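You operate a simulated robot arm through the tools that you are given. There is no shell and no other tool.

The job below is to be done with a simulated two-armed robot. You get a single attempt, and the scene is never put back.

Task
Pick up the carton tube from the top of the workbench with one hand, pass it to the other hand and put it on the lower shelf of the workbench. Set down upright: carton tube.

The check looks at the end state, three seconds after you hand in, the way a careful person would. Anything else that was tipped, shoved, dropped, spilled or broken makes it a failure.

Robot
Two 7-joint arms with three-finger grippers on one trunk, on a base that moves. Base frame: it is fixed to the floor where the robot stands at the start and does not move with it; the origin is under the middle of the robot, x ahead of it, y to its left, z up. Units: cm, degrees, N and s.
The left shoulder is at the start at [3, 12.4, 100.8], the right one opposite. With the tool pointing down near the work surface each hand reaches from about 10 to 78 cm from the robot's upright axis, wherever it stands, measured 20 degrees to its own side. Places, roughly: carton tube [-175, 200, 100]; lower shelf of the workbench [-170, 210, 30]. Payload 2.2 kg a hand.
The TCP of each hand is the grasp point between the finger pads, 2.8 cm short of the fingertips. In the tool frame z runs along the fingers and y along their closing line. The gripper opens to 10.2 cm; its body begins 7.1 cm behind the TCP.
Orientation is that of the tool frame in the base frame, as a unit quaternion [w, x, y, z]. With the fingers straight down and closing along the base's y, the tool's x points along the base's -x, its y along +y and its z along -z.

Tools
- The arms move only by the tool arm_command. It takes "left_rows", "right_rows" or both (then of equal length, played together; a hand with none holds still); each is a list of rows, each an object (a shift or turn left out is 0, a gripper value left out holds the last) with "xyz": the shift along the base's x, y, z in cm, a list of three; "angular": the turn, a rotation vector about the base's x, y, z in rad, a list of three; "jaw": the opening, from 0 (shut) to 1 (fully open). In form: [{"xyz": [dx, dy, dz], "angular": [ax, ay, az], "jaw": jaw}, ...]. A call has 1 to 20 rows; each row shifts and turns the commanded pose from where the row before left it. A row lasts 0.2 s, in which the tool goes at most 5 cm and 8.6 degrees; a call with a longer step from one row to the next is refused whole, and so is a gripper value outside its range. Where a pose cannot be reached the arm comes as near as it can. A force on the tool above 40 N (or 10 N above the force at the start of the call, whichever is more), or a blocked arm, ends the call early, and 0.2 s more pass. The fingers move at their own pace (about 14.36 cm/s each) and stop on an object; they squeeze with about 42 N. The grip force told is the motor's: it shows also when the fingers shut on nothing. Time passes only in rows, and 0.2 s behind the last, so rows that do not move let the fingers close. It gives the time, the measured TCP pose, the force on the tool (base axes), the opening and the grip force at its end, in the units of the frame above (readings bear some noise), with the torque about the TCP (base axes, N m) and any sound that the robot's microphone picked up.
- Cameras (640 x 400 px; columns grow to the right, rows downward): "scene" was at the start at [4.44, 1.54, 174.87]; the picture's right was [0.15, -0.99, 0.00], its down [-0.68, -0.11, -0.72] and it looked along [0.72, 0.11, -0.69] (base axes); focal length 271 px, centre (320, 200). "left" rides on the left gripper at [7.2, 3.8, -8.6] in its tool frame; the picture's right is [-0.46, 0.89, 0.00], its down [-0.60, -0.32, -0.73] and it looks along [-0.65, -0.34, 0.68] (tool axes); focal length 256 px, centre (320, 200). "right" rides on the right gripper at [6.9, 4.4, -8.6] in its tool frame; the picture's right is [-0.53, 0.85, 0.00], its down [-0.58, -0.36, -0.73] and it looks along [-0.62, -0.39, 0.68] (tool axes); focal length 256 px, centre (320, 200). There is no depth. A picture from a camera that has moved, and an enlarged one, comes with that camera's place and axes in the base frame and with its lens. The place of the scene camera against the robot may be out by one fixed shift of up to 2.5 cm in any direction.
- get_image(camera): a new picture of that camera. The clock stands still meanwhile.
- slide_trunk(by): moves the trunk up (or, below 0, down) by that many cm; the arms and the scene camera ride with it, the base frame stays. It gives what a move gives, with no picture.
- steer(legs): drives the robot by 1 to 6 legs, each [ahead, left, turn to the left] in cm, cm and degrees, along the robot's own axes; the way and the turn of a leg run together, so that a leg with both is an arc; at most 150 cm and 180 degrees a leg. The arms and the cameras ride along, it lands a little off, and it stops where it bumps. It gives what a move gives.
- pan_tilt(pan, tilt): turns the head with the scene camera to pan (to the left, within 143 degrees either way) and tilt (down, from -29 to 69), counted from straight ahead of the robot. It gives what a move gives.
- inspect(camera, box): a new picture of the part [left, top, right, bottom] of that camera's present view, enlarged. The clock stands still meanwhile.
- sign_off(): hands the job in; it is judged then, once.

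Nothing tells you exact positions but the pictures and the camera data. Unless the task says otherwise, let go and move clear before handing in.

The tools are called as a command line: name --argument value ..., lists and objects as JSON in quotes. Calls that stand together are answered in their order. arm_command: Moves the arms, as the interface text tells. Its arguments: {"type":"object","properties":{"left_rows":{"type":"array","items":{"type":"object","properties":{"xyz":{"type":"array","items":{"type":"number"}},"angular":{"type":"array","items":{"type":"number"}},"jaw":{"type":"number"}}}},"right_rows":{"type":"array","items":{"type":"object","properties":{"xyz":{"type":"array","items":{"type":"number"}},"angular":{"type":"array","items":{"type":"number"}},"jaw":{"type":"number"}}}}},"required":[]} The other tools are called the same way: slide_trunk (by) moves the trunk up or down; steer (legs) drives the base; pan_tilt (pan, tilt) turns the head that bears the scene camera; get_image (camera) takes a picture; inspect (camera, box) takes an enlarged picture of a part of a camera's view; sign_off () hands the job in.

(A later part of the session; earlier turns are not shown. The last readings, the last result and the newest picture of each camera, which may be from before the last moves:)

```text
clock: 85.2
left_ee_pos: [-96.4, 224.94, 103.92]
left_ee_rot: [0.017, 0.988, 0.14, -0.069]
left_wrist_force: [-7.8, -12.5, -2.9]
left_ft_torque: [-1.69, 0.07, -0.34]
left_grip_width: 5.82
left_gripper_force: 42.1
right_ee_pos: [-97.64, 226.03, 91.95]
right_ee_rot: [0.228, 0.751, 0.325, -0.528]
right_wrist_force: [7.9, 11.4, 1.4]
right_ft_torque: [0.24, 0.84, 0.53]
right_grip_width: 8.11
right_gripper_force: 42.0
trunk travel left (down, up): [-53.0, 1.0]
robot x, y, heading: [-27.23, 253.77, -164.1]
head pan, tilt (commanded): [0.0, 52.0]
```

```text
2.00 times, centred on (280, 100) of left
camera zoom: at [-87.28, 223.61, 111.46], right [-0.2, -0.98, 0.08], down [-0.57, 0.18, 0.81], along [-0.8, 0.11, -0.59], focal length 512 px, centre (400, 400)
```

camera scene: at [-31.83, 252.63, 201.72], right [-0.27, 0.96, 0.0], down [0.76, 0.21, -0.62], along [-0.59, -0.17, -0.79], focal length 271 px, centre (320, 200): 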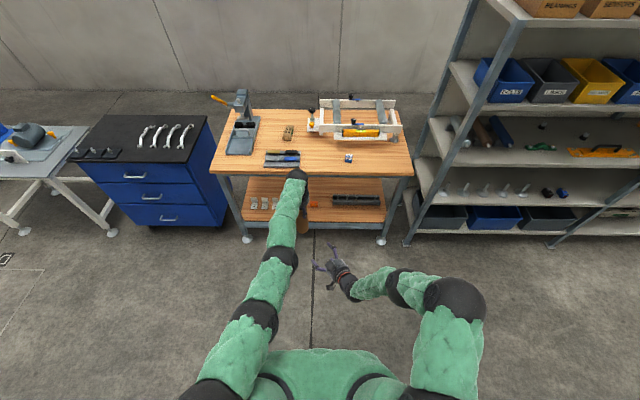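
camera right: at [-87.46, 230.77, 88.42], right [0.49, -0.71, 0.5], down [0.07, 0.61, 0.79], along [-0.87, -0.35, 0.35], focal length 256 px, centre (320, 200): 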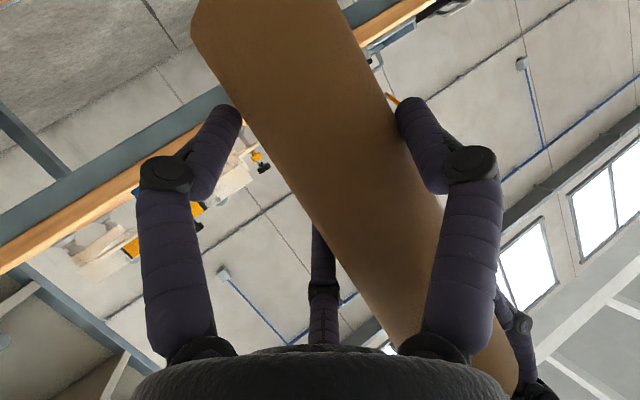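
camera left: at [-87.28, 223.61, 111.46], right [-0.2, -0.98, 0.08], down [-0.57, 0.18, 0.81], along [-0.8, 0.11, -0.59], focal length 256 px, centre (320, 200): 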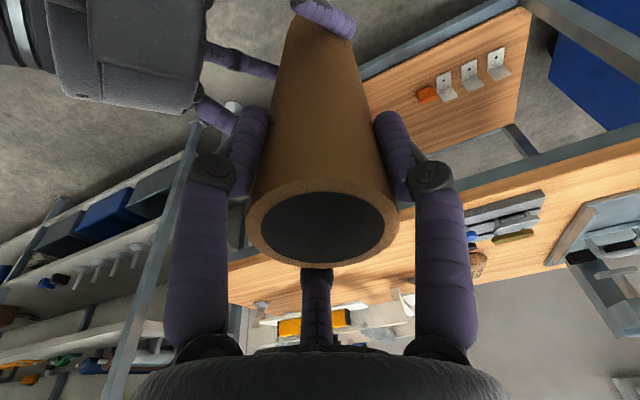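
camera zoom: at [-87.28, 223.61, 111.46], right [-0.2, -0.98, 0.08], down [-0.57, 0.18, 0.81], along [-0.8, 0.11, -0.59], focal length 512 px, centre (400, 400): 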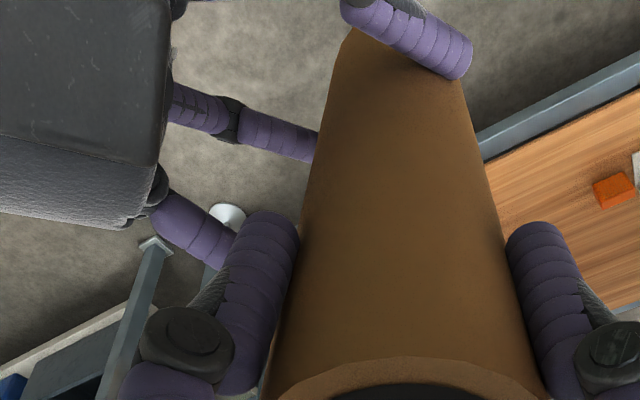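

The left view shows the right thumb crossing the tube's full width, so the tube is well inside the right fingers. I relieve the mutual push by easing the right hand back a few millimetres.

arm_command --right_rows '[{"xyz": [0.1, 0.11, 0]}, {"xyz": [0.1, 0.11, 0]}, {"xyz": [0, 0, 0]}]'

```text
clock: 86.0
left_ee_pos: [-96.35, 225.06, 103.78]
left_ee_rot: [0.016, 0.988, 0.14, -0.067]
left_wrist_force: [10.2, 2.1, 12.9]
left_ft_torque: [-0.58, -1.15, 0.41]
left_grip_width: 5.85
left_gripper_force: 42.0
right_ee_pos: [-97.61, 226.32, 91.9]
right_ee_rot: [0.228, 0.751, 0.325, -0.527]
right_wrist_force: [-10.4, -0.9, -14.6]
right_ft_torque: [0.97, 0.08, -0.58]
right_grip_width: 7.99
right_gripper_force: 42.0
trunk travel left (down, up): [-53.0, 1.0]
robot x, y, heading: [-26.73, 253.43, -164.3]
head pan, tilt (commanded): [0.0, 52.0]
```

The grip resists pulling as well as pushing, so it holds firmly. I split the difference to get near zero mutual force.

arm_command --right_rows '[{"xyz": [-0.08, -0.05, -0.1]}, {"xyz": [0, 0, 0]}, {"xyz": [0, 0, 0]}]'

```text
clock: 86.8
left_ee_pos: [-96.44, 224.83, 103.89]
left_ee_rot: [0.015, 0.988, 0.139, -0.07]
left_wrist_force: [1.0, 1.3, 6.9]
left_ft_torque: [-0.6, -0.49, 0.03]
left_grip_width: 5.84
left_gripper_force: 42.6
right_ee_pos: [-97.49, 226.3, 91.89]
right_ee_rot: [0.229, 0.751, 0.326, -0.527]
right_wrist_force: [-1.4, -2.0, -7.3]
right_ft_torque: [0.89, 0.34, -0.02]
right_grip_width: 8.02
right_gripper_force: 42.1
trunk travel left (down, up): [-53.0, 1.0]
robot x, y, heading: [-26.89, 253.97, -164.1]
head pan, tilt (commanded): [0.0, 52.0]
```

Only about 7 N remains between the hands. I open the left hand now, leaving the right hand holding the tube.

arm_command --left_rows '[{"jaw": 0.75}, {"jaw": 1}, {"jaw": 1}, {"jaw": 1}]'

get_image --camera "left"

get_image --camera "right"

```text
clock: 87.8
left_ee_pos: [-96.53, 224.98, 103.78]
left_ee_rot: [0.016, 0.988, 0.139, -0.068]
left_wrist_force: [-0.2, -0.3, 0.5]
left_ft_torque: [0.02, -0.02, 0.01]
left_grip_width: 10.21
left_gripper_force: 0.1
right_ee_pos: [-97.53, 226.23, 91.97]
right_ee_rot: [0.228, 0.751, 0.324, -0.529]
right_wrist_force: [-0.4, 0.1, -1.0]
right_ft_torque: [0.02, 0.01, -0.01]
right_grip_width: 7.98
right_gripper_force: 42.2
trunk travel left (down, up): [-53.0, 1.0]
robot x, y, heading: [-26.71, 253.81, -164.1]
head pan, tilt (commanded): [0.0, 52.0]
```

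```text
taken
camera left: at [-87.25, 223.67, 111.4], right [-0.2, -0.98, 0.08], down [-0.57, 0.18, 0.8], along [-0.8, 0.11, -0.59], focal length 256 px, centre (320, 200)
```

left: 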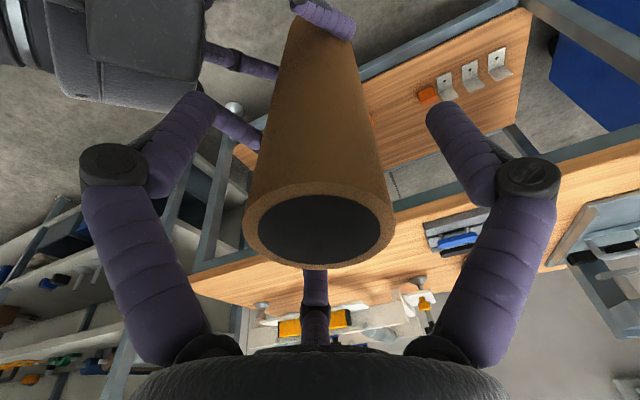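

```text
taken
camera right: at [-87.4, 230.87, 88.35], right [0.49, -0.71, 0.5], down [0.07, 0.61, 0.79], along [-0.87, -0.35, 0.35], focal length 256 px, centre (320, 200)
```

right: 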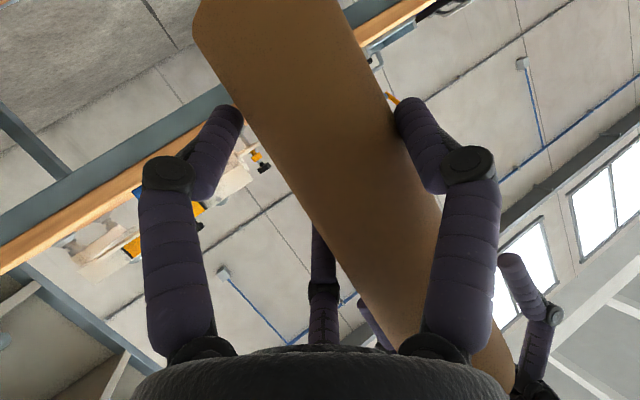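

The right hand alone now holds the tube steadily. I lift the left hand straight up off the tube.

arm_command --left_rows '[{"xyz": [0, 0, 1.5]}, {"xyz": [0, 0, 1.5]}, {"xyz": [0, 0, 1.5]}, {"xyz": [0, 0, 0]}]'

get_image --camera "left"

```text
clock: 88.8
left_ee_pos: [-97.11, 224.65, 108.34]
left_ee_rot: [0.016, 0.988, 0.139, -0.069]
left_wrist_force: [-0.6, -0.4, -0.4]
left_ft_torque: [0.04, 0.02, 0.01]
left_grip_width: 10.2
left_gripper_force: 0.0
left hand out of reach, approached as far as the arm can: row 2
right_ee_pos: [-97.68, 226.25, 91.86]
right_ee_rot: [0.227, 0.751, 0.324, -0.529]
right_wrist_force: [-0.1, 0.2, 0.0]
right_ft_torque: [0.02, 0.0, -0.04]
right_grip_width: 7.99
right_gripper_force: 42.0
trunk travel left (down, up): [-53.0, 1.0]
robot x, y, heading: [-26.91, 253.57, -164.0]
head pan, tilt (commanded): [0.0, 52.0]
```

```text
taken
camera left: at [-87.88, 223.4, 115.78], right [-0.2, -0.98, 0.08], down [-0.57, 0.18, 0.8], along [-0.8, 0.12, -0.59], focal length 256 px, centre (320, 200)
```

left: 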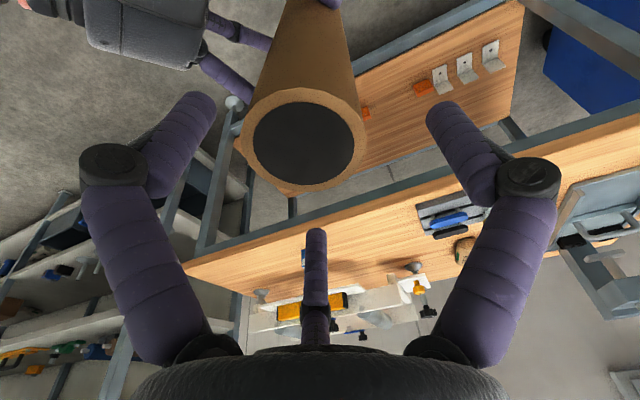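

The left fingers are almost clear of the rim. I continue up and then move the left hand off to the left.

arm_command --left_rows '[{"xyz": [-0.2, -0.1, 1.5]}, {"xyz": [-0.2, -0.1, 1.5]}, {"xyz": [-0.2, -0.1, 1.5]}, {"xyz": [-0.2, -0.1, 1.5]}, {"xyz": [-0.2, -0.1, 1.5]}, {"xyz": [-0.2, -0.1, 1.5]}, {"xyz": [0, 0, 0]}]'

get_image --camera "left"

get_image --camera "scene"

```text
clock: 90.4
left_ee_pos: [-98.3, 224.03, 117.29]
left_ee_rot: [0.016, 0.988, 0.139, -0.069]
left_wrist_force: [-1.0, 1.0, -0.2]
left_ft_torque: [-0.02, 0.0, 0.03]
left_grip_width: 10.17
left_gripper_force: 0.0
right_ee_pos: [-97.65, 226.2, 91.93]
right_ee_rot: [0.228, 0.751, 0.325, -0.528]
right_wrist_force: [-0.3, -1.1, -1.0]
right_ft_torque: [0.0, 0.02, -0.01]
right_grip_width: 7.97
right_gripper_force: 42.2
trunk travel left (down, up): [-53.0, 1.0]
robot x, y, heading: [-26.77, 253.79, -164.4]
head pan, tilt (commanded): [0.0, 52.0]
```

```text
taken
camera left: at [-89.02, 222.82, 124.91], right [-0.2, -0.98, 0.08], down [-0.57, 0.18, 0.8], along [-0.8, 0.11, -0.59], focal length 256 px, centre (320, 200)
```

left: 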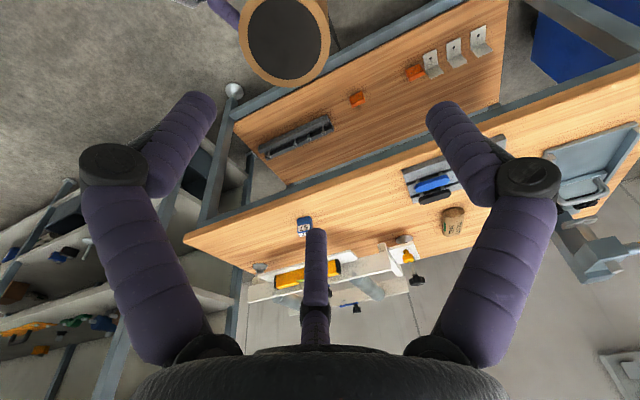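

```text
taken
camera scene: at [-31.92, 252.61, 201.71], right [-0.27, 0.96, 0.0], down [0.76, 0.21, -0.62], along [-0.59, -0.17, -0.79], focal length 271 px, centre (320, 200)
```

scene: 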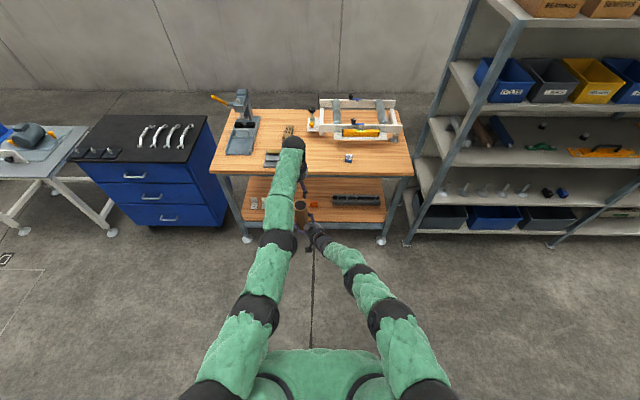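

The tube is free of the left hand and stands in the right hand's grip. Next I get the left arm out of the way: first sideways to the left, then pitch the hand forward to free the wrist and retract it.

arm_command --left_rows '[{"xyz": [0.83, -2.88, 0.8]}, {"xyz": [0.83, -2.88, 0.8]}, {"xyz": [0.83, -2.88, 0.8]}, {"xyz": [0.83, -2.88, 0.8]}, {"xyz": [0.83, -2.88, 0.8]}, {"xyz": [0.83, -2.88, 0.8]}, {"xyz": [2.2, -0.41, 0], "angular": [-0.0386, 0.1346, 0]}, {"xyz": [2.2, -0.41, 0], "angular": [-0.0386, 0.1346, 0]}, {"xyz": [2.2, -0.41, 0], "angular": [-0.0386, 0.1346, 0]}, {"xyz": [2.2, -0.41, 0], "angular": [-0.0386, 0.1346, 0]}, {"xyz": [2.2, -0.41, 0], "angular": [-0.0386, 0.1346, 0]}, {"xyz": [2.2, -0.41, 0], "angular": [-0.0386, 0.1346, 0]}, {"xyz": [0, 0, 0]}]'

get_image --camera "scene"

get_image --camera "left"

```text
clock: 93.2
left_ee_pos: [-94.24, 205.61, 122.01]
left_ee_rot: [0.02, 0.985, 0.139, -0.103]
left_wrist_force: [-0.2, 0.5, 0.4]
left_ft_torque: [-0.01, -0.01, 0.0]
left_grip_width: 10.2
left_gripper_force: 0.1
left hand out of reach, approached as far as the arm can: row 2, 7, 8, 9, 10, 11, 12
right_ee_pos: [-97.5, 226.1, 91.96]
right_ee_rot: [0.228, 0.75, 0.325, -0.529]
right_wrist_force: [-0.1, -0.9, -0.9]
right_ft_torque: [-0.01, -0.01, 0.01]
right_grip_width: 7.96
right_gripper_force: 42.3
trunk travel left (down, up): [-53.0, 1.0]
robot x, y, heading: [-26.99, 253.28, -164.5]
head pan, tilt (commanded): [0.0, 52.0]
```

```text
taken
camera scene: at [-31.89, 252.6, 201.71], right [-0.27, 0.96, 0.0], down [0.76, 0.21, -0.62], along [-0.59, -0.17, -0.79], focal length 271 px, centre (320, 200)
```

scene: 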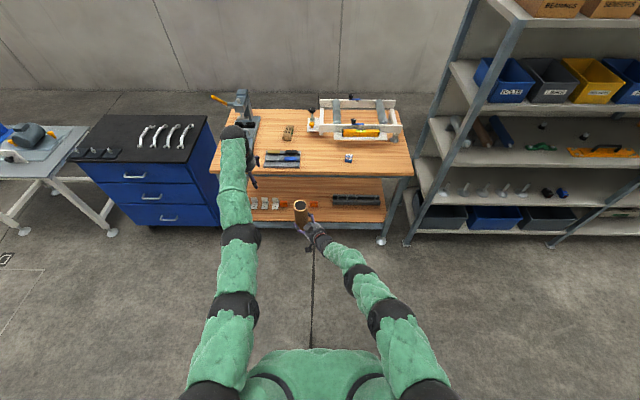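

```text
taken
camera left: at [-84.61, 204.55, 128.98], right [-0.19, -0.98, 0.11], down [-0.51, 0.19, 0.84], along [-0.84, 0.1, -0.54], focal length 256 px, centre (320, 200)
```

left: 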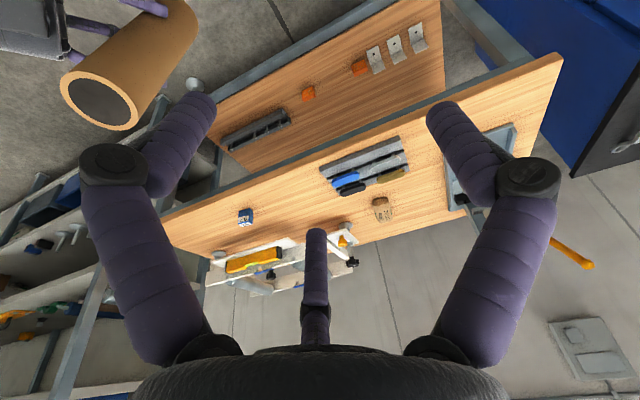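

The retraction was refused again because it demands too much of the wrist in one go. Instead I keep the left wrist in place and just swing the hand up to level, which relieves the wrist bend.

arm_command --left_rows '[{"xyz": [-3.35, -0.96, 1.0], "angular": [-0.0385, 0.1342, 0]}, {"xyz": [-3.18, -0.91, 1.48], "angular": [-0.0385, 0.1342, 0]}, {"xyz": [-2.96, -0.85, 1.92], "angular": [-0.0385, 0.1342, 0]}, {"xyz": [-2.67, -0.77, 2.33], "angular": [-0.0385, 0.1342, 0]}, {"xyz": [-2.34, -0.67, 2.69], "angular": [-0.0385, 0.1342, 0]}, {"xyz": [-1.95, -0.56, 3.0], "angular": [-0.0385, 0.1342, 0]}, {"xyz": [-1.53, -0.44, 3.26], "angular": [-0.0385, 0.1342, 0]}, {"xyz": [-1.08, -0.31, 3.45], "angular": [-0.0385, 0.1342, 0]}, {"xyz": [0, 0, 0]}]'

get_image --camera "scene"

```text
clock: 95.2
left_ee_pos: [-111.86, 201.48, 141.19]
left_ee_rot: [0.091, 0.779, 0.113, -0.61]
left_wrist_force: [0.7, -0.1, -0.2]
left_ft_torque: [0.02, 0.0, 0.0]
left_grip_width: 10.22
left_gripper_force: 0.0
left hand out of reach, approached as far as the arm can: row 6
right_ee_pos: [-97.68, 226.27, 91.94]
right_ee_rot: [0.228, 0.75, 0.324, -0.529]
right_wrist_force: [0.9, 0.2, -1.1]
right_ft_torque: [0.0, 0.02, 0.02]
right_grip_width: 7.94
right_gripper_force: 41.7
trunk travel left (down, up): [-53.0, 1.0]
robot x, y, heading: [-26.63, 253.32, -164.1]
head pan, tilt (commanded): [0.0, 52.0]
```

```text
taken
camera scene: at [-31.94, 252.65, 201.71], right [-0.27, 0.96, 0.0], down [0.76, 0.21, -0.62], along [-0.59, -0.17, -0.79], focal length 271 px, centre (320, 200)
```

scene: 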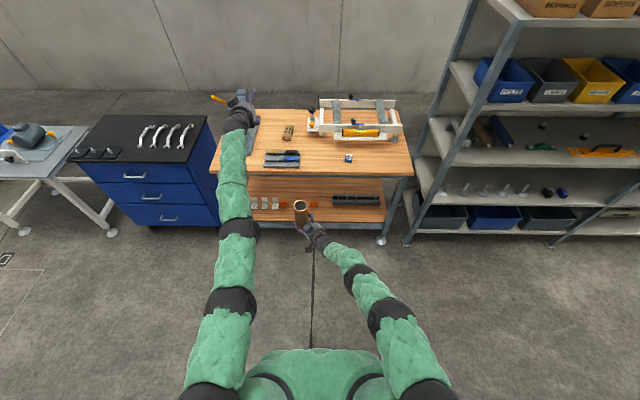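

The left hand is now nearly level, so its wrist is relaxed. I retract it slowly backward.

arm_command --left_rows '[{"xyz": [1.44, 0.41, 0]}, {"xyz": [1.44, 0.41, 0]}, {"xyz": [1.44, 0.41, 0]}, {"xyz": [1.44, 0.41, 0]}, {"xyz": [1.44, 0.41, 0]}, {"xyz": [1.44, 0.41, 0]}, {"xyz": [1.44, 0.41, 0]}, {"xyz": [1.44, 0.41, 0]}, {"xyz": [0, 0, 0]}]'

```text
clock: 97.2
left_ee_pos: [-111.25, 201.41, 141.08]
left_ee_rot: [0.091, 0.78, 0.114, -0.609]
left_wrist_force: [-0.1, -0.1, -0.7]
left_ft_torque: [-0.02, -0.01, -0.02]
left_grip_width: 10.22
left_gripper_force: 0.0
left hand out of reach, approached as far as the arm can: row 1, 2, 3, 4, 5, 6, 7, 8
right_ee_pos: [-97.62, 226.19, 91.9]
right_ee_rot: [0.229, 0.75, 0.325, -0.529]
right_wrist_force: [0.4, -0.2, -1.5]
right_ft_torque: [0.02, -0.03, -0.01]
right_grip_width: 7.97
right_gripper_force: 42.2
trunk travel left (down, up): [-53.0, 1.0]
robot x, y, heading: [-26.73, 253.49, -164.4]
head pan, tilt (commanded): [0.0, 52.0]
```

The left elbow is locked straight and won't fold, but the left hand isn't needed any more. The shoulder can still swing, so I rotate the whole straight left arm upward out of the way.

arm_command --left_rows '[{"xyz": [0.683, 0.196, 4.54], "angular": [-0.0135, 0.047, 0]}, {"xyz": [0.896, 0.257, 4.5], "angular": [-0.0135, 0.047, 0]}, {"xyz": [1.106, 0.317, 4.45], "angular": [-0.0135, 0.047, 0]}, {"xyz": [1.314, 0.377, 4.39], "angular": [-0.0135, 0.047, 0]}, {"xyz": [1.519, 0.435, 4.32], "angular": [-0.0135, 0.047, 0]}, {"xyz": [1.72, 0.493, 4.235], "angular": [-0.0135, 0.047, 0]}, {"xyz": [1.917, 0.55, 4.14], "angular": [-0.0135, 0.047, 0]}, {"xyz": [2.109, 0.605, 4.04], "angular": [-0.0135, 0.047, 0]}, {"xyz": [2.296, 0.658, 3.93], "angular": [-0.0135, 0.047, 0]}, {"xyz": [2.477, 0.71, 3.81], "angular": [-0.0135, 0.047, 0]}, {"xyz": [0, 0, 0]}]'

get_image --camera "scene"

```text
clock: 99.6
left_ee_pos: [-101.83, 203.56, 185.55]
left_ee_rot: [-0.114, -0.609, -0.091, 0.78]
left_wrist_force: [-0.5, 0.1, -0.2]
left_ft_torque: [-0.05, -0.04, 0.02]
left_grip_width: 10.2
left_gripper_force: 0.1
left hand out of reach, approached as far as the arm can: row 1, 2, 3, 4, 5, 6, 7, 8, 9, 10
right_ee_pos: [-97.62, 226.18, 91.87]
right_ee_rot: [0.228, 0.75, 0.325, -0.528]
right_wrist_force: [-0.1, -0.5, -1.7]
right_ft_torque: [0.01, 0.02, -0.01]
right_grip_width: 7.93
right_gripper_force: 42.0
trunk travel left (down, up): [-53.0, 1.0]
robot x, y, heading: [-26.86, 253.69, -164.0]
head pan, tilt (commanded): [0.0, 52.0]
```

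```text
taken
camera scene: at [-32.02, 252.55, 201.71], right [-0.27, 0.96, 0.0], down [0.76, 0.22, -0.61], along [-0.59, -0.17, -0.79], focal length 271 px, centre (320, 200)
```

scene: 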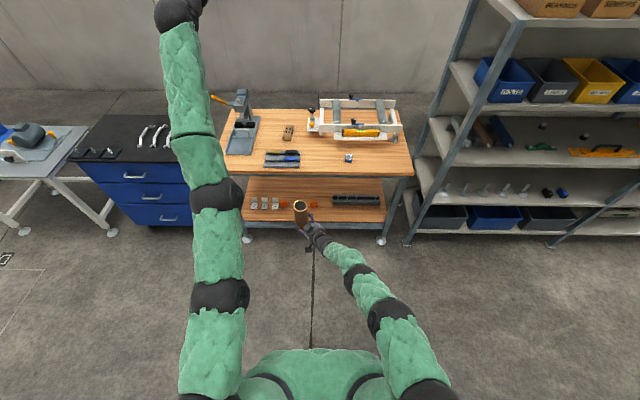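

The arm swings up as intended. I continue raising it until it points steeply upward.

arm_command --left_rows '[{"xyz": [2.748, 0.788, 3.96], "angular": [-0.0135, 0.047, 0]}, {"xyz": [2.931, 0.84, 3.82], "angular": [-0.0135, 0.047, 0]}, {"xyz": [3.107, 0.891, 3.67], "angular": [-0.0135, 0.047, 0]}, {"xyz": [3.275, 0.939, 3.5], "angular": [-0.0135, 0.047, 0]}, {"xyz": [3.436, 0.985, 3.33], "angular": [-0.0135, 0.047, 0]}, {"xyz": [3.589, 1.029, 3.15], "angular": [-0.0135, 0.047, 0]}, {"xyz": [3.732, 1.07, 2.97], "angular": [-0.0135, 0.047, 0]}, {"xyz": [3.867, 1.109, 2.78], "angular": [-0.0135, 0.047, 0]}, {"xyz": [3.992, 1.145, 2.58], "angular": [-0.0135, 0.047, 0]}, {"xyz": [4.109, 1.178, 2.37], "angular": [-0.0135, 0.047, 0]}, {"xyz": [0, 0, 0]}]'

get_image --camera "scene"

get_image --camera "right"

```text
clock: 102.0
left_ee_pos: [-70.44, 211.66, 221.56]
left_ee_rot: [-0.129, -0.403, -0.063, 0.904]
left_wrist_force: [0.4, -0.7, -0.5]
left_ft_torque: [-0.02, 0.04, -0.01]
left_grip_width: 10.22
left_gripper_force: 0.0
left hand out of reach, approached as far as the arm can: row 1, 2, 3, 4, 5, 6, 7, 8, 9, 10
right_ee_pos: [-97.58, 226.18, 91.96]
right_ee_rot: [0.229, 0.75, 0.325, -0.528]
right_wrist_force: [0.8, 0.6, -0.5]
right_ft_torque: [0.0, -0.01, 0.01]
right_grip_width: 7.91
right_gripper_force: 42.2
trunk travel left (down, up): [-53.0, 1.0]
robot x, y, heading: [-26.86, 253.64, -164.2]
head pan, tilt (commanded): [0.0, 52.0]
```

```text
taken
camera scene: at [-32.05, 252.55, 201.71], right [-0.27, 0.96, 0.0], down [0.76, 0.22, -0.61], along [-0.59, -0.17, -0.79], focal length 271 px, centre (320, 200)
```

scene: 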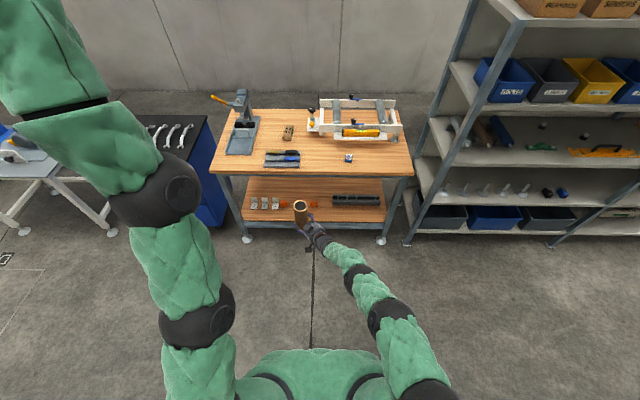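

```text
taken
camera right: at [-87.47, 230.84, 88.29], right [0.49, -0.71, 0.5], down [0.07, 0.61, 0.79], along [-0.87, -0.35, 0.35], focal length 256 px, centre (320, 200)
```

right: 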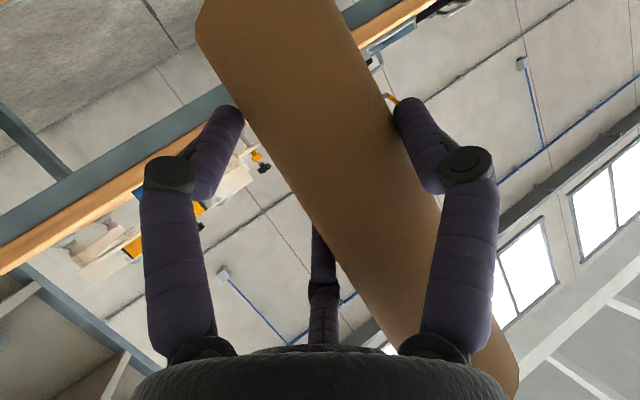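

The left arm is out of the way overhead, and the tube is steady in the right hand. I now measure the tube's tilt from the right camera so I can set it vertical.

inspect --camera "right" --box '[180, 0, 360, 112]'

inspect --camera "right" --box '[340, 150, 540, 390]'

inspect --camera "scene" --box '[270, 180, 360, 270]'

```text
3.56 times, centred on (270, 56) of right
camera zoom: at [-87.47, 230.84, 88.29], right [0.49, -0.71, 0.5], down [0.07, 0.61, 0.79], along [-0.87, -0.35, 0.35], focal length 910 px, centre (498, 712)
```

zoom: 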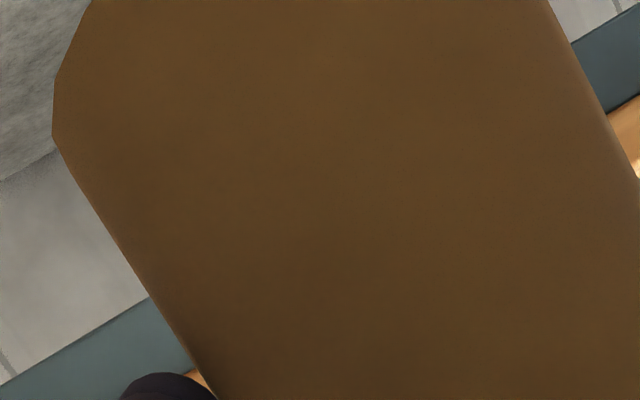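

```text
1.67 times, centred on (440, 270) of right
camera zoom: at [-87.47, 230.84, 88.29], right [0.49, -0.71, 0.5], down [0.07, 0.61, 0.79], along [-0.87, -0.35, 0.35], focal length 427 px, centre (120, 83)
```

zoom: 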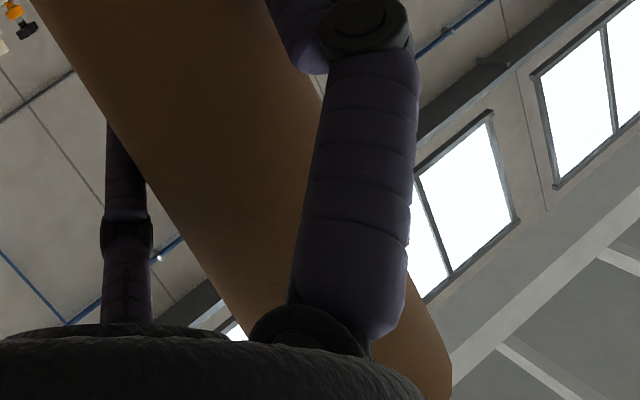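

```text
4.44 times, centred on (315, 225) of scene
camera zoom: at [-32.05, 252.55, 201.71], right [-0.27, 0.96, 0.0], down [0.76, 0.22, -0.61], along [-0.59, -0.17, -0.79], focal length 1205 px, centre (342, 89)
```

zoom: 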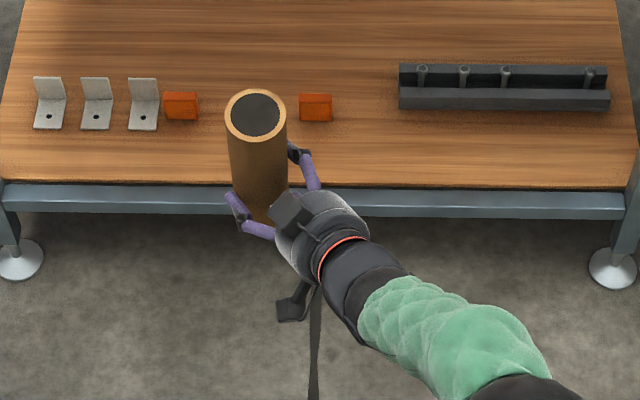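

The tube stands laterally straight but leans about 10° with its top toward me. I pitch the right hand down by that amount to make it vertical and then measure again.

arm_command --right_rows '[{"angular": [0.0253, -0.0524, 0]}, {"angular": [0.0253, -0.0524, 0]}, {"angular": [0.0253, -0.0524, 0]}, {"angular": [0, 0, 0]}]'

get_image --camera "right"

inspect --camera "scene" --box '[270, 180, 360, 270]'

```text
clock: 103.0
left_ee_pos: [-70.25, 211.7, 221.57]
left_ee_rot: [-0.129, -0.402, -0.063, 0.904]
left_wrist_force: [-0.4, -0.2, 0.4]
left_ft_torque: [-0.01, -0.01, -0.01]
left_grip_width: 10.2
left_gripper_force: 0.1
right_ee_pos: [-97.67, 226.26, 91.91]
right_ee_rot: [0.224, 0.798, 0.326, -0.455]
right_wrist_force: [-0.2, -0.2, -0.3]
right_ft_torque: [0.04, -0.01, 0.0]
right_grip_width: 7.9
right_gripper_force: 42.3
trunk travel left (down, up): [-53.0, 1.0]
robot x, y, heading: [-26.81, 253.52, -164.2]
head pan, tilt (commanded): [0.0, 52.0]
```

```text
taken
camera right: at [-87.03, 231.12, 90.36], right [0.41, -0.75, 0.52], down [-0.06, 0.55, 0.84], along [-0.91, -0.37, 0.18], focal length 256 px, centre (320, 200)
```

right: 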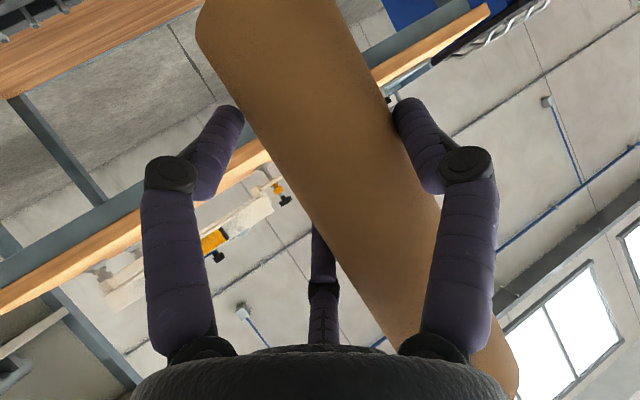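

```text
4.44 times, centred on (315, 225) of scene
camera zoom: at [-31.9, 252.61, 201.71], right [-0.27, 0.96, 0.0], down [0.76, 0.21, -0.62], along [-0.59, -0.17, -0.79], focal length 1205 px, centre (342, 89)
```

zoom: 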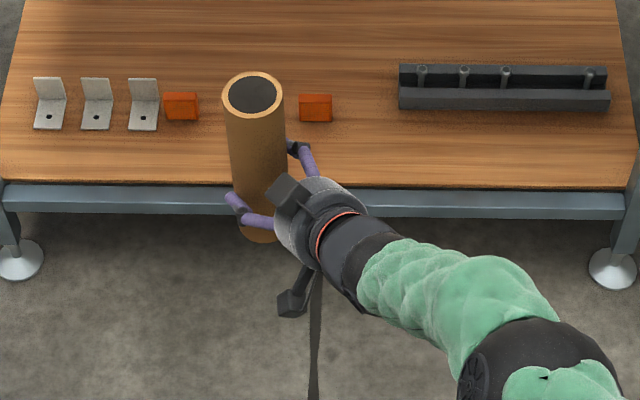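

The tube now stands vertical within a degree or two in the right hand. The left camera's views let me triangulate the shelf: orange blocks at [-147.6, 189.2] and [-153.5, 212.3], shelf top near z=28. My target for the tube is about [-146.3, 200.4]. I lower the hand a little and then the trunk.

arm_command --right_rows '[{"xyz": [0, 0, -1.0]}, {"xyz": [0, 0, -1.0]}, {"xyz": [0, 0, -1.0]}, {"xyz": [0, 0, -1.0]}, {"xyz": [0, 0, 0]}]'

slide_trunk --by -45

get_image --camera "scene"

get_image --camera "right"

```text
clock: 104.2
left_ee_pos: [-70.26, 211.65, 221.69]
left_ee_rot: [-0.129, -0.402, -0.063, 0.904]
left_wrist_force: [-0.1, -0.7, 0.5]
left_ft_torque: [-0.01, 0.03, -0.02]
left_grip_width: 10.19
left_gripper_force: 0.1
right_ee_pos: [-97.47, 227.06, 89.32]
right_ee_rot: [0.224, 0.798, 0.326, -0.455]
right_wrist_force: [0.0, -0.3, -1.2]
right_ft_torque: [0.0, -0.02, 0.04]
right_grip_width: 7.84
right_gripper_force: 41.9
right hand out of reach, approached as far as the arm can: row 3, 4
trunk travel left (down, up): [-53.0, 1.0]
robot x, y, heading: [-26.82, 253.73, -164.3]
head pan, tilt (commanded): [0.0, 52.0]
```

```text
refused: -45 is not a number from -40 to 40
```

```text
taken
camera scene: at [-31.89, 252.61, 201.72], right [-0.27, 0.96, 0.0], down [0.76, 0.21, -0.62], along [-0.59, -0.17, -0.79], focal length 271 px, centre (320, 200)
```

scene: 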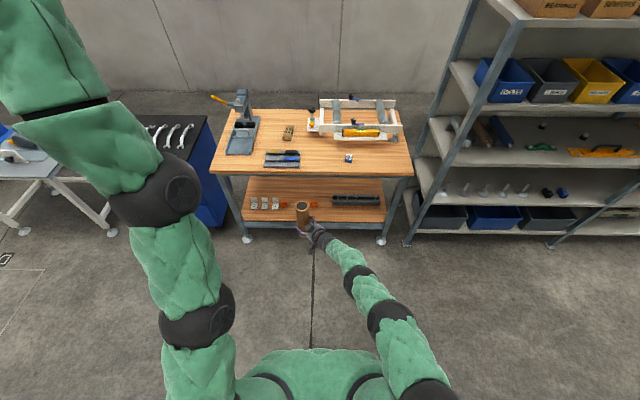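

```text
taken
camera right: at [-86.78, 232.05, 87.72], right [0.41, -0.75, 0.52], down [-0.06, 0.55, 0.84], along [-0.91, -0.37, 0.18], focal length 256 px, centre (320, 200)
```

right: 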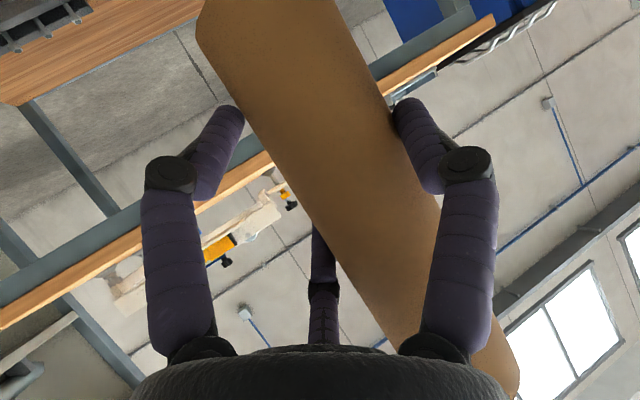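

The trunk slide is limited to 40 cm per call, and the right arm is also near full stretch. I'll do the final approach, set-down and retreat with base and trunk. First I lower the hand a bit more along its reach boundary, for margin above the shelf height.

arm_command --right_rows '[{"xyz": [0.15, 0.4, -1.0]}, {"xyz": [0.15, 0.4, -1.0]}, {"xyz": [0.15, 0.4, -1.0]}, {"xyz": [0.15, 0.4, -1.0]}, {"xyz": [0, 0, 0]}]'

inspect --camera "scene" --box '[270, 180, 360, 270]'

```text
clock: 105.4
left_ee_pos: [-70.25, 211.62, 221.65]
left_ee_rot: [-0.129, -0.402, -0.062, 0.904]
left_wrist_force: [0.4, -0.1, -1.0]
left_ft_torque: [0.01, 0.01, -0.04]
left_grip_width: 10.2
left_gripper_force: 0.2
right_ee_pos: [-96.24, 229.45, 86.79]
right_ee_rot: [0.223, 0.798, 0.326, -0.455]
right_wrist_force: [0.1, -0.5, -0.7]
right_ft_torque: [0.05, -0.02, -0.04]
right_grip_width: 7.88
right_gripper_force: 41.9
right hand out of reach, approached as far as the arm can: row 1, 3, 4
trunk travel left (down, up): [-53.0, 1.0]
robot x, y, heading: [-26.45, 253.78, -164.3]
head pan, tilt (commanded): [0.0, 52.0]
```

```text
4.44 times, centred on (315, 225) of scene
camera zoom: at [-31.89, 252.57, 201.72], right [-0.27, 0.96, 0.0], down [0.76, 0.22, -0.62], along [-0.59, -0.17, -0.79], focal length 1205 px, centre (342, 89)
```

zoom: 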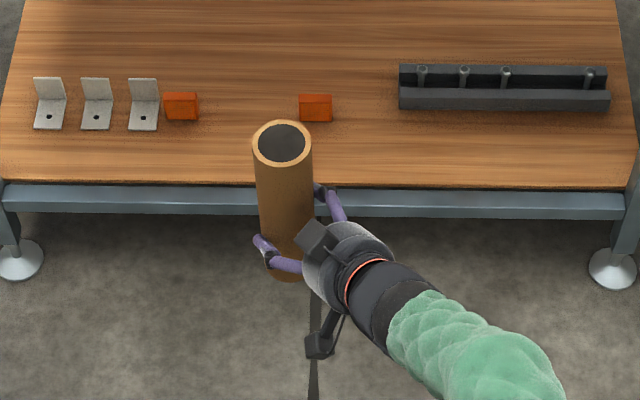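

The hand is low enough now: with the trunk down, the tube's base can reach below shelf height. I lower the trunk 40 cm, which leaves about 10 cm of clearance over the shelf, and drive part of the way.

slide_trunk --by -40

steer --legs '[[32, 12.6, 0]]'

get_image --camera "scene"

get_image --camera "right"

```text
clock: 109.3
left_ee_pos: [-70.13, 211.64, 181.62]
left_ee_rot: [-0.129, -0.401, -0.062, 0.905]
left_wrist_force: [-0.3, -0.2, 0.2]
left_ft_torque: [0.0, 0.01, -0.01]
left_grip_width: 10.17
left_gripper_force: 0.0
right_ee_pos: [-96.16, 229.48, 46.92]
right_ee_rot: [0.224, 0.798, 0.327, -0.454]
right_wrist_force: [0.9, 0.6, 0.5]
right_ft_torque: [0.01, 0.0, 0.0]
right_grip_width: 7.83
right_gripper_force: 42.2
trunk travel left (down, up): [-13.0, 41.0]
robot x, y, heading: [-27.11, 253.54, -164.1]
head pan, tilt (commanded): [0.0, 52.0]
```

```text
clock: 111.5
left_ee_pos: [-97.67, 190.65, 181.52]
left_ee_rot: [-0.128, -0.403, -0.062, 0.904]
left_wrist_force: [-0.3, 0.3, 0.5]
left_ft_torque: [-0.03, 0.06, -0.02]
left_grip_width: 10.21
left_gripper_force: 0.1
right_ee_pos: [-123.42, 208.74, 46.79]
right_ee_rot: [0.223, 0.799, 0.324, -0.455]
right_wrist_force: [0.9, -0.7, -2.0]
right_ft_torque: [0.01, 0.0, -0.03]
right_grip_width: 7.81
right_gripper_force: 42.3
trunk travel left (down, up): [-13.0, 41.0]
robot x, y, heading: [-53.94, 232.4, -164.4]
head pan, tilt (commanded): [0.0, 52.0]
```

```text
taken
camera scene: at [-59.24, 231.6, 161.71], right [-0.27, 0.96, 0.0], down [0.76, 0.21, -0.61], along [-0.59, -0.17, -0.79], focal length 271 px, centre (320, 200)
```

scene: 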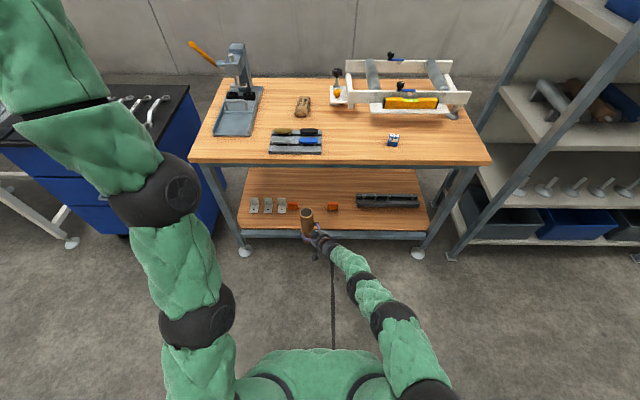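

```text
taken
camera right: at [-112.94, 213.5, 45.32], right [0.41, -0.75, 0.52], down [-0.06, 0.55, 0.84], along [-0.91, -0.37, 0.18], focal length 256 px, centre (320, 200)
```

right: 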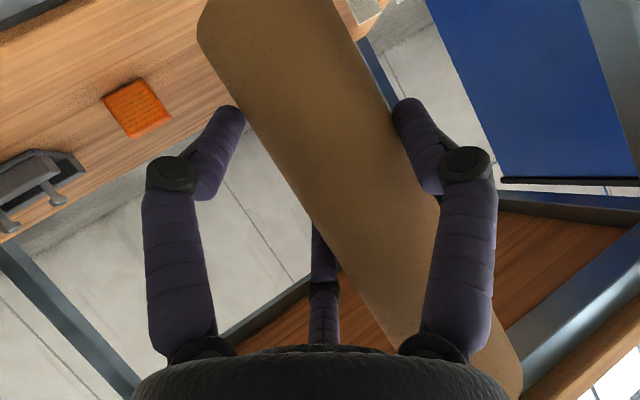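

The right camera now sees the orange block near [-153, 212.5] and shelf height about 28, consistent with my map. The tube is still 24 cm short of its spot; I drive straight ahead the rest, tube base about 10 cm above the shelf.

steer --legs '[[23.9, 0.3, 0]]'

get_image --camera "scene"

get_image --camera "right"

inspect --camera "scene" --box '[220, 140, 440, 300]'

```text
clock: 113.3
left_ee_pos: [-120.4, 184.28, 181.44]
left_ee_rot: [-0.127, -0.403, -0.062, 0.904]
left_wrist_force: [-1.2, -0.1, -0.9]
left_ft_torque: [-0.01, 0.05, 0.01]
left_grip_width: 10.2
left_gripper_force: 0.0
right_ee_pos: [-146.19, 202.26, 46.84]
right_ee_rot: [0.223, 0.799, 0.324, -0.454]
right_wrist_force: [-0.5, -0.4, -0.8]
right_ft_torque: [0.04, 0.01, 0.01]
right_grip_width: 7.81
right_gripper_force: 42.1
trunk travel left (down, up): [-13.0, 41.0]
robot x, y, heading: [-76.52, 226.08, -164.5]
head pan, tilt (commanded): [0.0, 52.0]
```

```text
taken
camera scene: at [-81.86, 224.99, 161.71], right [-0.27, 0.96, 0.0], down [0.76, 0.21, -0.61], along [-0.59, -0.17, -0.79], focal length 271 px, centre (320, 200)
```

scene: 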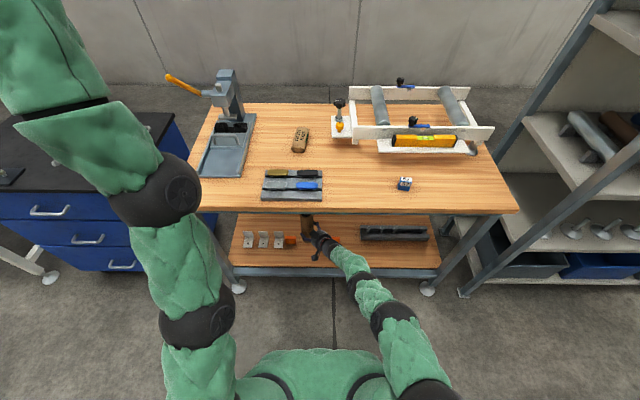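

```text
taken
camera right: at [-135.54, 206.97, 45.29], right [0.41, -0.75, 0.52], down [-0.05, 0.55, 0.84], along [-0.91, -0.37, 0.18], focal length 256 px, centre (320, 200)
```

right: 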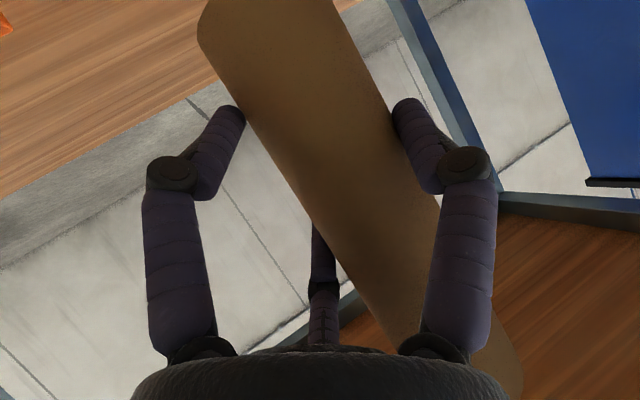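

```text
2.50 times, centred on (330, 220) of scene
camera zoom: at [-81.86, 224.99, 161.71], right [-0.27, 0.96, 0.0], down [0.76, 0.21, -0.61], along [-0.59, -0.17, -0.79], focal length 678 px, centre (295, 150)
```

zoom: 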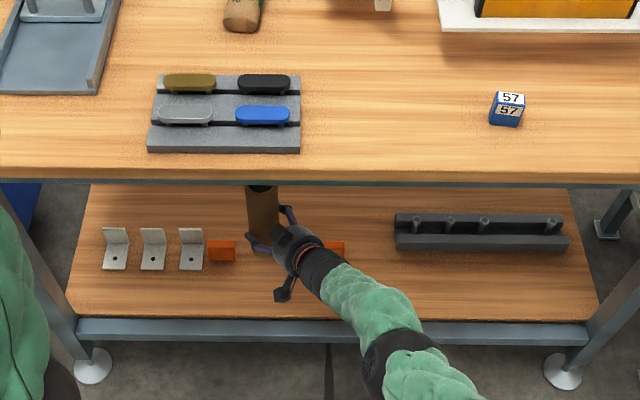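

The tube hangs over the free spot between the orange blocks, vertical, and under the tabletop. I lower with the trunk, first most of the way, then in small steps watching the force.

slide_trunk --by -8

inspect --camera "scene" --box '[220, 140, 440, 300]'

get_image --camera "right"

```text
clock: 114.4
left_ee_pos: [-120.31, 184.28, 173.69]
left_ee_rot: [-0.128, -0.403, -0.062, 0.904]
left_wrist_force: [0.9, 0.0, 0.5]
left_ft_torque: [0.01, -0.02, 0.0]
left_grip_width: 10.18
left_gripper_force: 0.2
right_ee_pos: [-146.25, 202.27, 39.0]
right_ee_rot: [0.224, 0.798, 0.326, -0.455]
right_wrist_force: [0.4, -1.0, -0.2]
right_ft_torque: [0.08, 0.0, -0.02]
right_grip_width: 7.82
right_gripper_force: 42.0
trunk travel left (down, up): [-5.0, 49.0]
robot x, y, heading: [-76.82, 226.29, -164.3]
head pan, tilt (commanded): [0.0, 52.0]
```

```text
2.50 times, centred on (330, 220) of scene
camera zoom: at [-81.71, 225.05, 153.73], right [-0.27, 0.96, 0.0], down [0.76, 0.21, -0.62], along [-0.59, -0.17, -0.79], focal length 678 px, centre (295, 150)
```

zoom: 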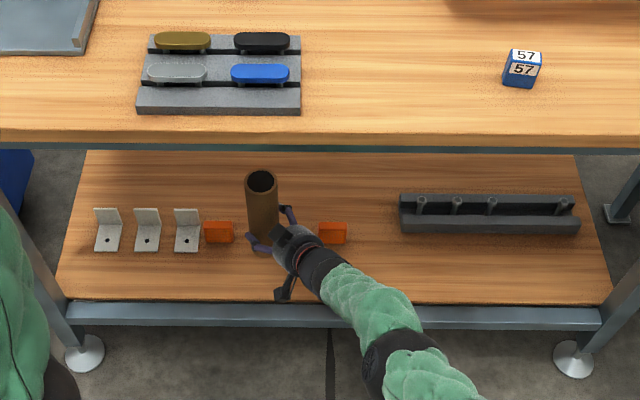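

```text
taken
camera right: at [-135.54, 206.98, 37.4], right [0.41, -0.75, 0.52], down [-0.05, 0.55, 0.84], along [-0.91, -0.37, 0.18], focal length 256 px, centre (320, 200)
```

right: 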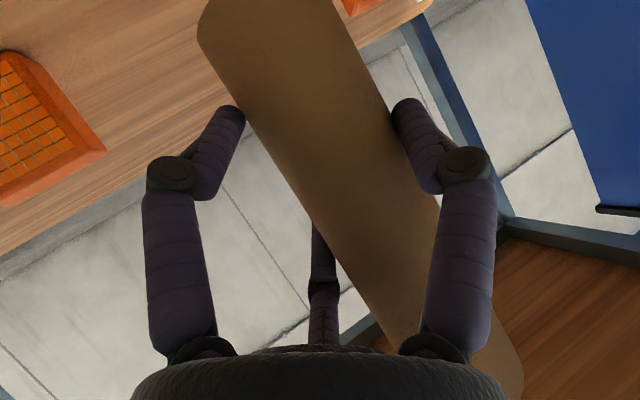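

About 3 cm remains. I re-measure the tube's tilt from the right camera before touching down.

inspect --camera "right" --box '[180, 0, 360, 112]'

inspect --camera "right" --box '[300, 150, 540, 390]'

```text
3.56 times, centred on (270, 56) of right
camera zoom: at [-135.54, 206.98, 37.4], right [0.41, -0.75, 0.52], down [-0.05, 0.55, 0.84], along [-0.91, -0.37, 0.18], focal length 910 px, centre (498, 712)
```

zoom: 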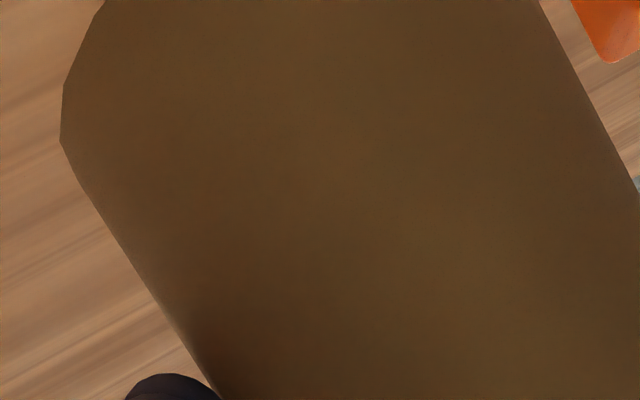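

```text
1.67 times, centred on (420, 270) of right
camera zoom: at [-135.54, 206.98, 37.4], right [0.41, -0.75, 0.52], down [-0.05, 0.55, 0.84], along [-0.91, -0.37, 0.18], focal length 427 px, centre (153, 83)
```

zoom: 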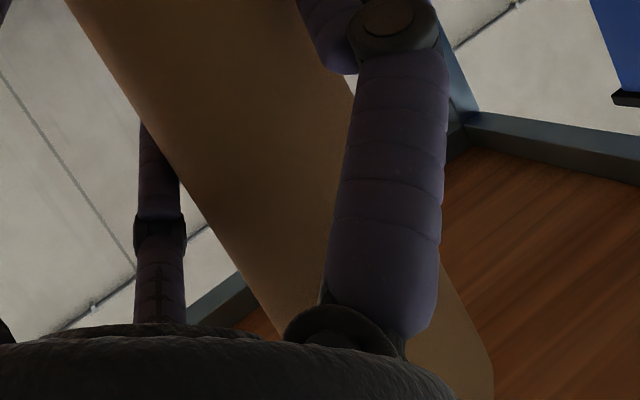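

The tube reads vertical within half a degree. I continue down in small steps, watching the right hand's force.

slide_trunk --by -1.5

slide_trunk --by -0.6

```text
clock: 115.0
left_ee_pos: [-120.26, 184.26, 172.06]
left_ee_rot: [-0.128, -0.403, -0.063, 0.904]
left_wrist_force: [-0.8, -0.1, 1.2]
left_ft_torque: [0.01, -0.01, -0.04]
left_grip_width: 10.17
left_gripper_force: 0.1
right_ee_pos: [-146.1, 202.14, 37.5]
right_ee_rot: [0.223, 0.799, 0.324, -0.455]
right_wrist_force: [-0.5, 0.3, -0.7]
right_ft_torque: [0.01, 0.01, -0.01]
right_grip_width: 7.8
right_gripper_force: 41.8
trunk travel left (down, up): [-3.5, 50.5]
robot x, y, heading: [-76.9, 226.11, -164.4]
head pan, tilt (commanded): [0.0, 52.0]
```

```text
clock: 115.6
left_ee_pos: [-120.19, 184.25, 171.36]
left_ee_rot: [-0.128, -0.403, -0.062, 0.904]
left_wrist_force: [0.2, 0.1, -0.5]
left_ft_torque: [0.03, 0.01, 0.01]
left_grip_width: 10.22
left_gripper_force: 0.0
right_ee_pos: [-146.12, 202.13, 36.8]
right_ee_rot: [0.224, 0.798, 0.325, -0.456]
right_wrist_force: [-0.1, 0.1, -0.5]
right_ft_torque: [0.04, 0.01, 0.01]
right_grip_width: 7.81
right_gripper_force: 41.7
trunk travel left (down, up): [-2.9, 51.1]
robot x, y, heading: [-76.76, 225.85, -164.5]
head pan, tilt (commanded): [0.0, 52.0]
```

No contact yet at hand height 36.8. I keep stepping down.

slide_trunk --by -0.5

slide_trunk --by -0.4

```text
clock: 116.1
left_ee_pos: [-120.27, 184.3, 171.05]
left_ee_rot: [-0.128, -0.403, -0.063, 0.904]
left_wrist_force: [-0.1, 0.9, -0.1]
left_ft_torque: [-0.02, -0.01, 0.03]
left_grip_width: 10.21
left_gripper_force: 0.0
right_ee_pos: [-146.09, 202.21, 36.3]
right_ee_rot: [0.224, 0.798, 0.324, -0.456]
right_wrist_force: [-0.4, -0.5, -1.0]
right_ft_torque: [0.04, -0.03, 0.01]
right_grip_width: 7.79
right_gripper_force: 42.0
trunk travel left (down, up): [-2.4, 51.6]
robot x, y, heading: [-76.79, 226.22, -164.4]
head pan, tilt (commanded): [0.0, 52.0]
```

```text
clock: 116.7
left_ee_pos: [-120.34, 184.32, 170.6]
left_ee_rot: [-0.127, -0.403, -0.062, 0.904]
left_wrist_force: [0.1, -0.4, 0.3]
left_ft_torque: [-0.01, 0.04, 0.03]
left_grip_width: 10.18
left_gripper_force: 0.1
right_ee_pos: [-146.1, 202.16, 35.79]
right_ee_rot: [0.223, 0.798, 0.324, -0.455]
right_wrist_force: [0.0, -0.4, 0.5]
right_ft_torque: [0.06, -0.02, 0.0]
right_grip_width: 7.78
right_gripper_force: 41.9
trunk travel left (down, up): [-2.0, 52.0]
robot x, y, heading: [-76.99, 226.09, -164.3]
head pan, tilt (commanded): [0.0, 52.0]
```

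Still no clear contact at 35.8. I step further down and look at the scene.

slide_trunk --by -0.4

inspect --camera "scene" --box '[270, 190, 370, 260]'

```text
clock: 117.2
left_ee_pos: [-120.37, 184.16, 170.2]
left_ee_rot: [-0.128, -0.403, -0.062, 0.904]
left_wrist_force: [0.6, -0.1, -0.4]
left_ft_torque: [-0.03, -0.01, 0.01]
left_grip_width: 10.16
left_gripper_force: 0.1
right_ee_pos: [-146.2, 202.22, 35.48]
right_ee_rot: [0.225, 0.798, 0.326, -0.455]
right_wrist_force: [-0.4, 0.8, -0.2]
right_ft_torque: [0.02, -0.03, 0.01]
right_grip_width: 7.81
right_gripper_force: 42.1
trunk travel left (down, up): [-1.6, 52.4]
robot x, y, heading: [-76.52, 225.82, -164.4]
head pan, tilt (commanded): [0.0, 52.0]
```

```text
5.71 times, centred on (320, 225) of scene
camera zoom: at [-81.72, 225.04, 150.32], right [-0.27, 0.96, 0.0], down [0.76, 0.21, -0.62], along [-0.59, -0.17, -0.79], focal length 1550 px, centre (320, 57)
```

zoom: 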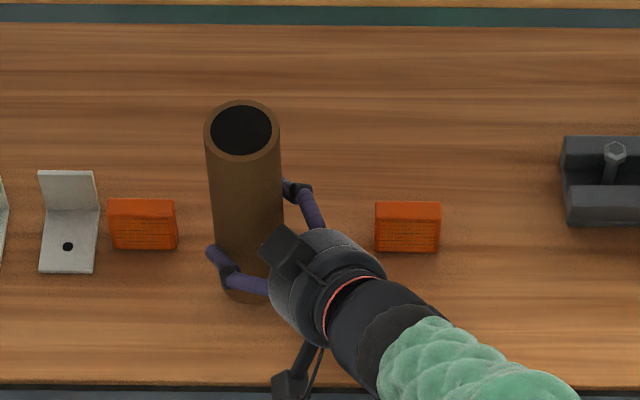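

The base must be within a few millimetres of the shelf. I take a few more tiny steps.

slide_trunk --by -0.3

slide_trunk --by -0.3

```text
clock: 117.7
left_ee_pos: [-120.37, 184.36, 169.89]
left_ee_rot: [-0.128, -0.402, -0.062, 0.904]
left_wrist_force: [-0.2, 1.2, -0.4]
left_ft_torque: [-0.03, -0.01, -0.03]
left_grip_width: 10.2
left_gripper_force: 0.1
right_ee_pos: [-146.08, 202.09, 35.04]
right_ee_rot: [0.223, 0.798, 0.324, -0.455]
right_wrist_force: [0.0, 0.6, -0.9]
right_ft_torque: [0.03, -0.05, 0.01]
right_grip_width: 7.77
right_gripper_force: 42.3
trunk travel left (down, up): [-1.3, 52.7]
robot x, y, heading: [-76.32, 226.18, -164.5]
head pan, tilt (commanded): [0.0, 52.0]
```

```text
clock: 118.2
left_ee_pos: [-120.34, 184.24, 169.54]
left_ee_rot: [-0.128, -0.402, -0.062, 0.904]
left_wrist_force: [0.8, 0.7, 0.0]
left_ft_torque: [0.02, 0.0, -0.02]
left_grip_width: 10.21
left_gripper_force: 0.0
right_ee_pos: [-146.16, 202.14, 35.04]
right_ee_rot: [0.223, 0.799, 0.324, -0.455]
right_wrist_force: [-0.2, -0.3, 0.2]
right_ft_torque: [0.02, -0.03, -0.02]
right_grip_width: 7.77
right_gripper_force: 41.8
trunk travel left (down, up): [-1.0, 53.0]
robot x, y, heading: [-76.37, 225.86, -164.4]
head pan, tilt (commanded): [0.0, 52.0]
```

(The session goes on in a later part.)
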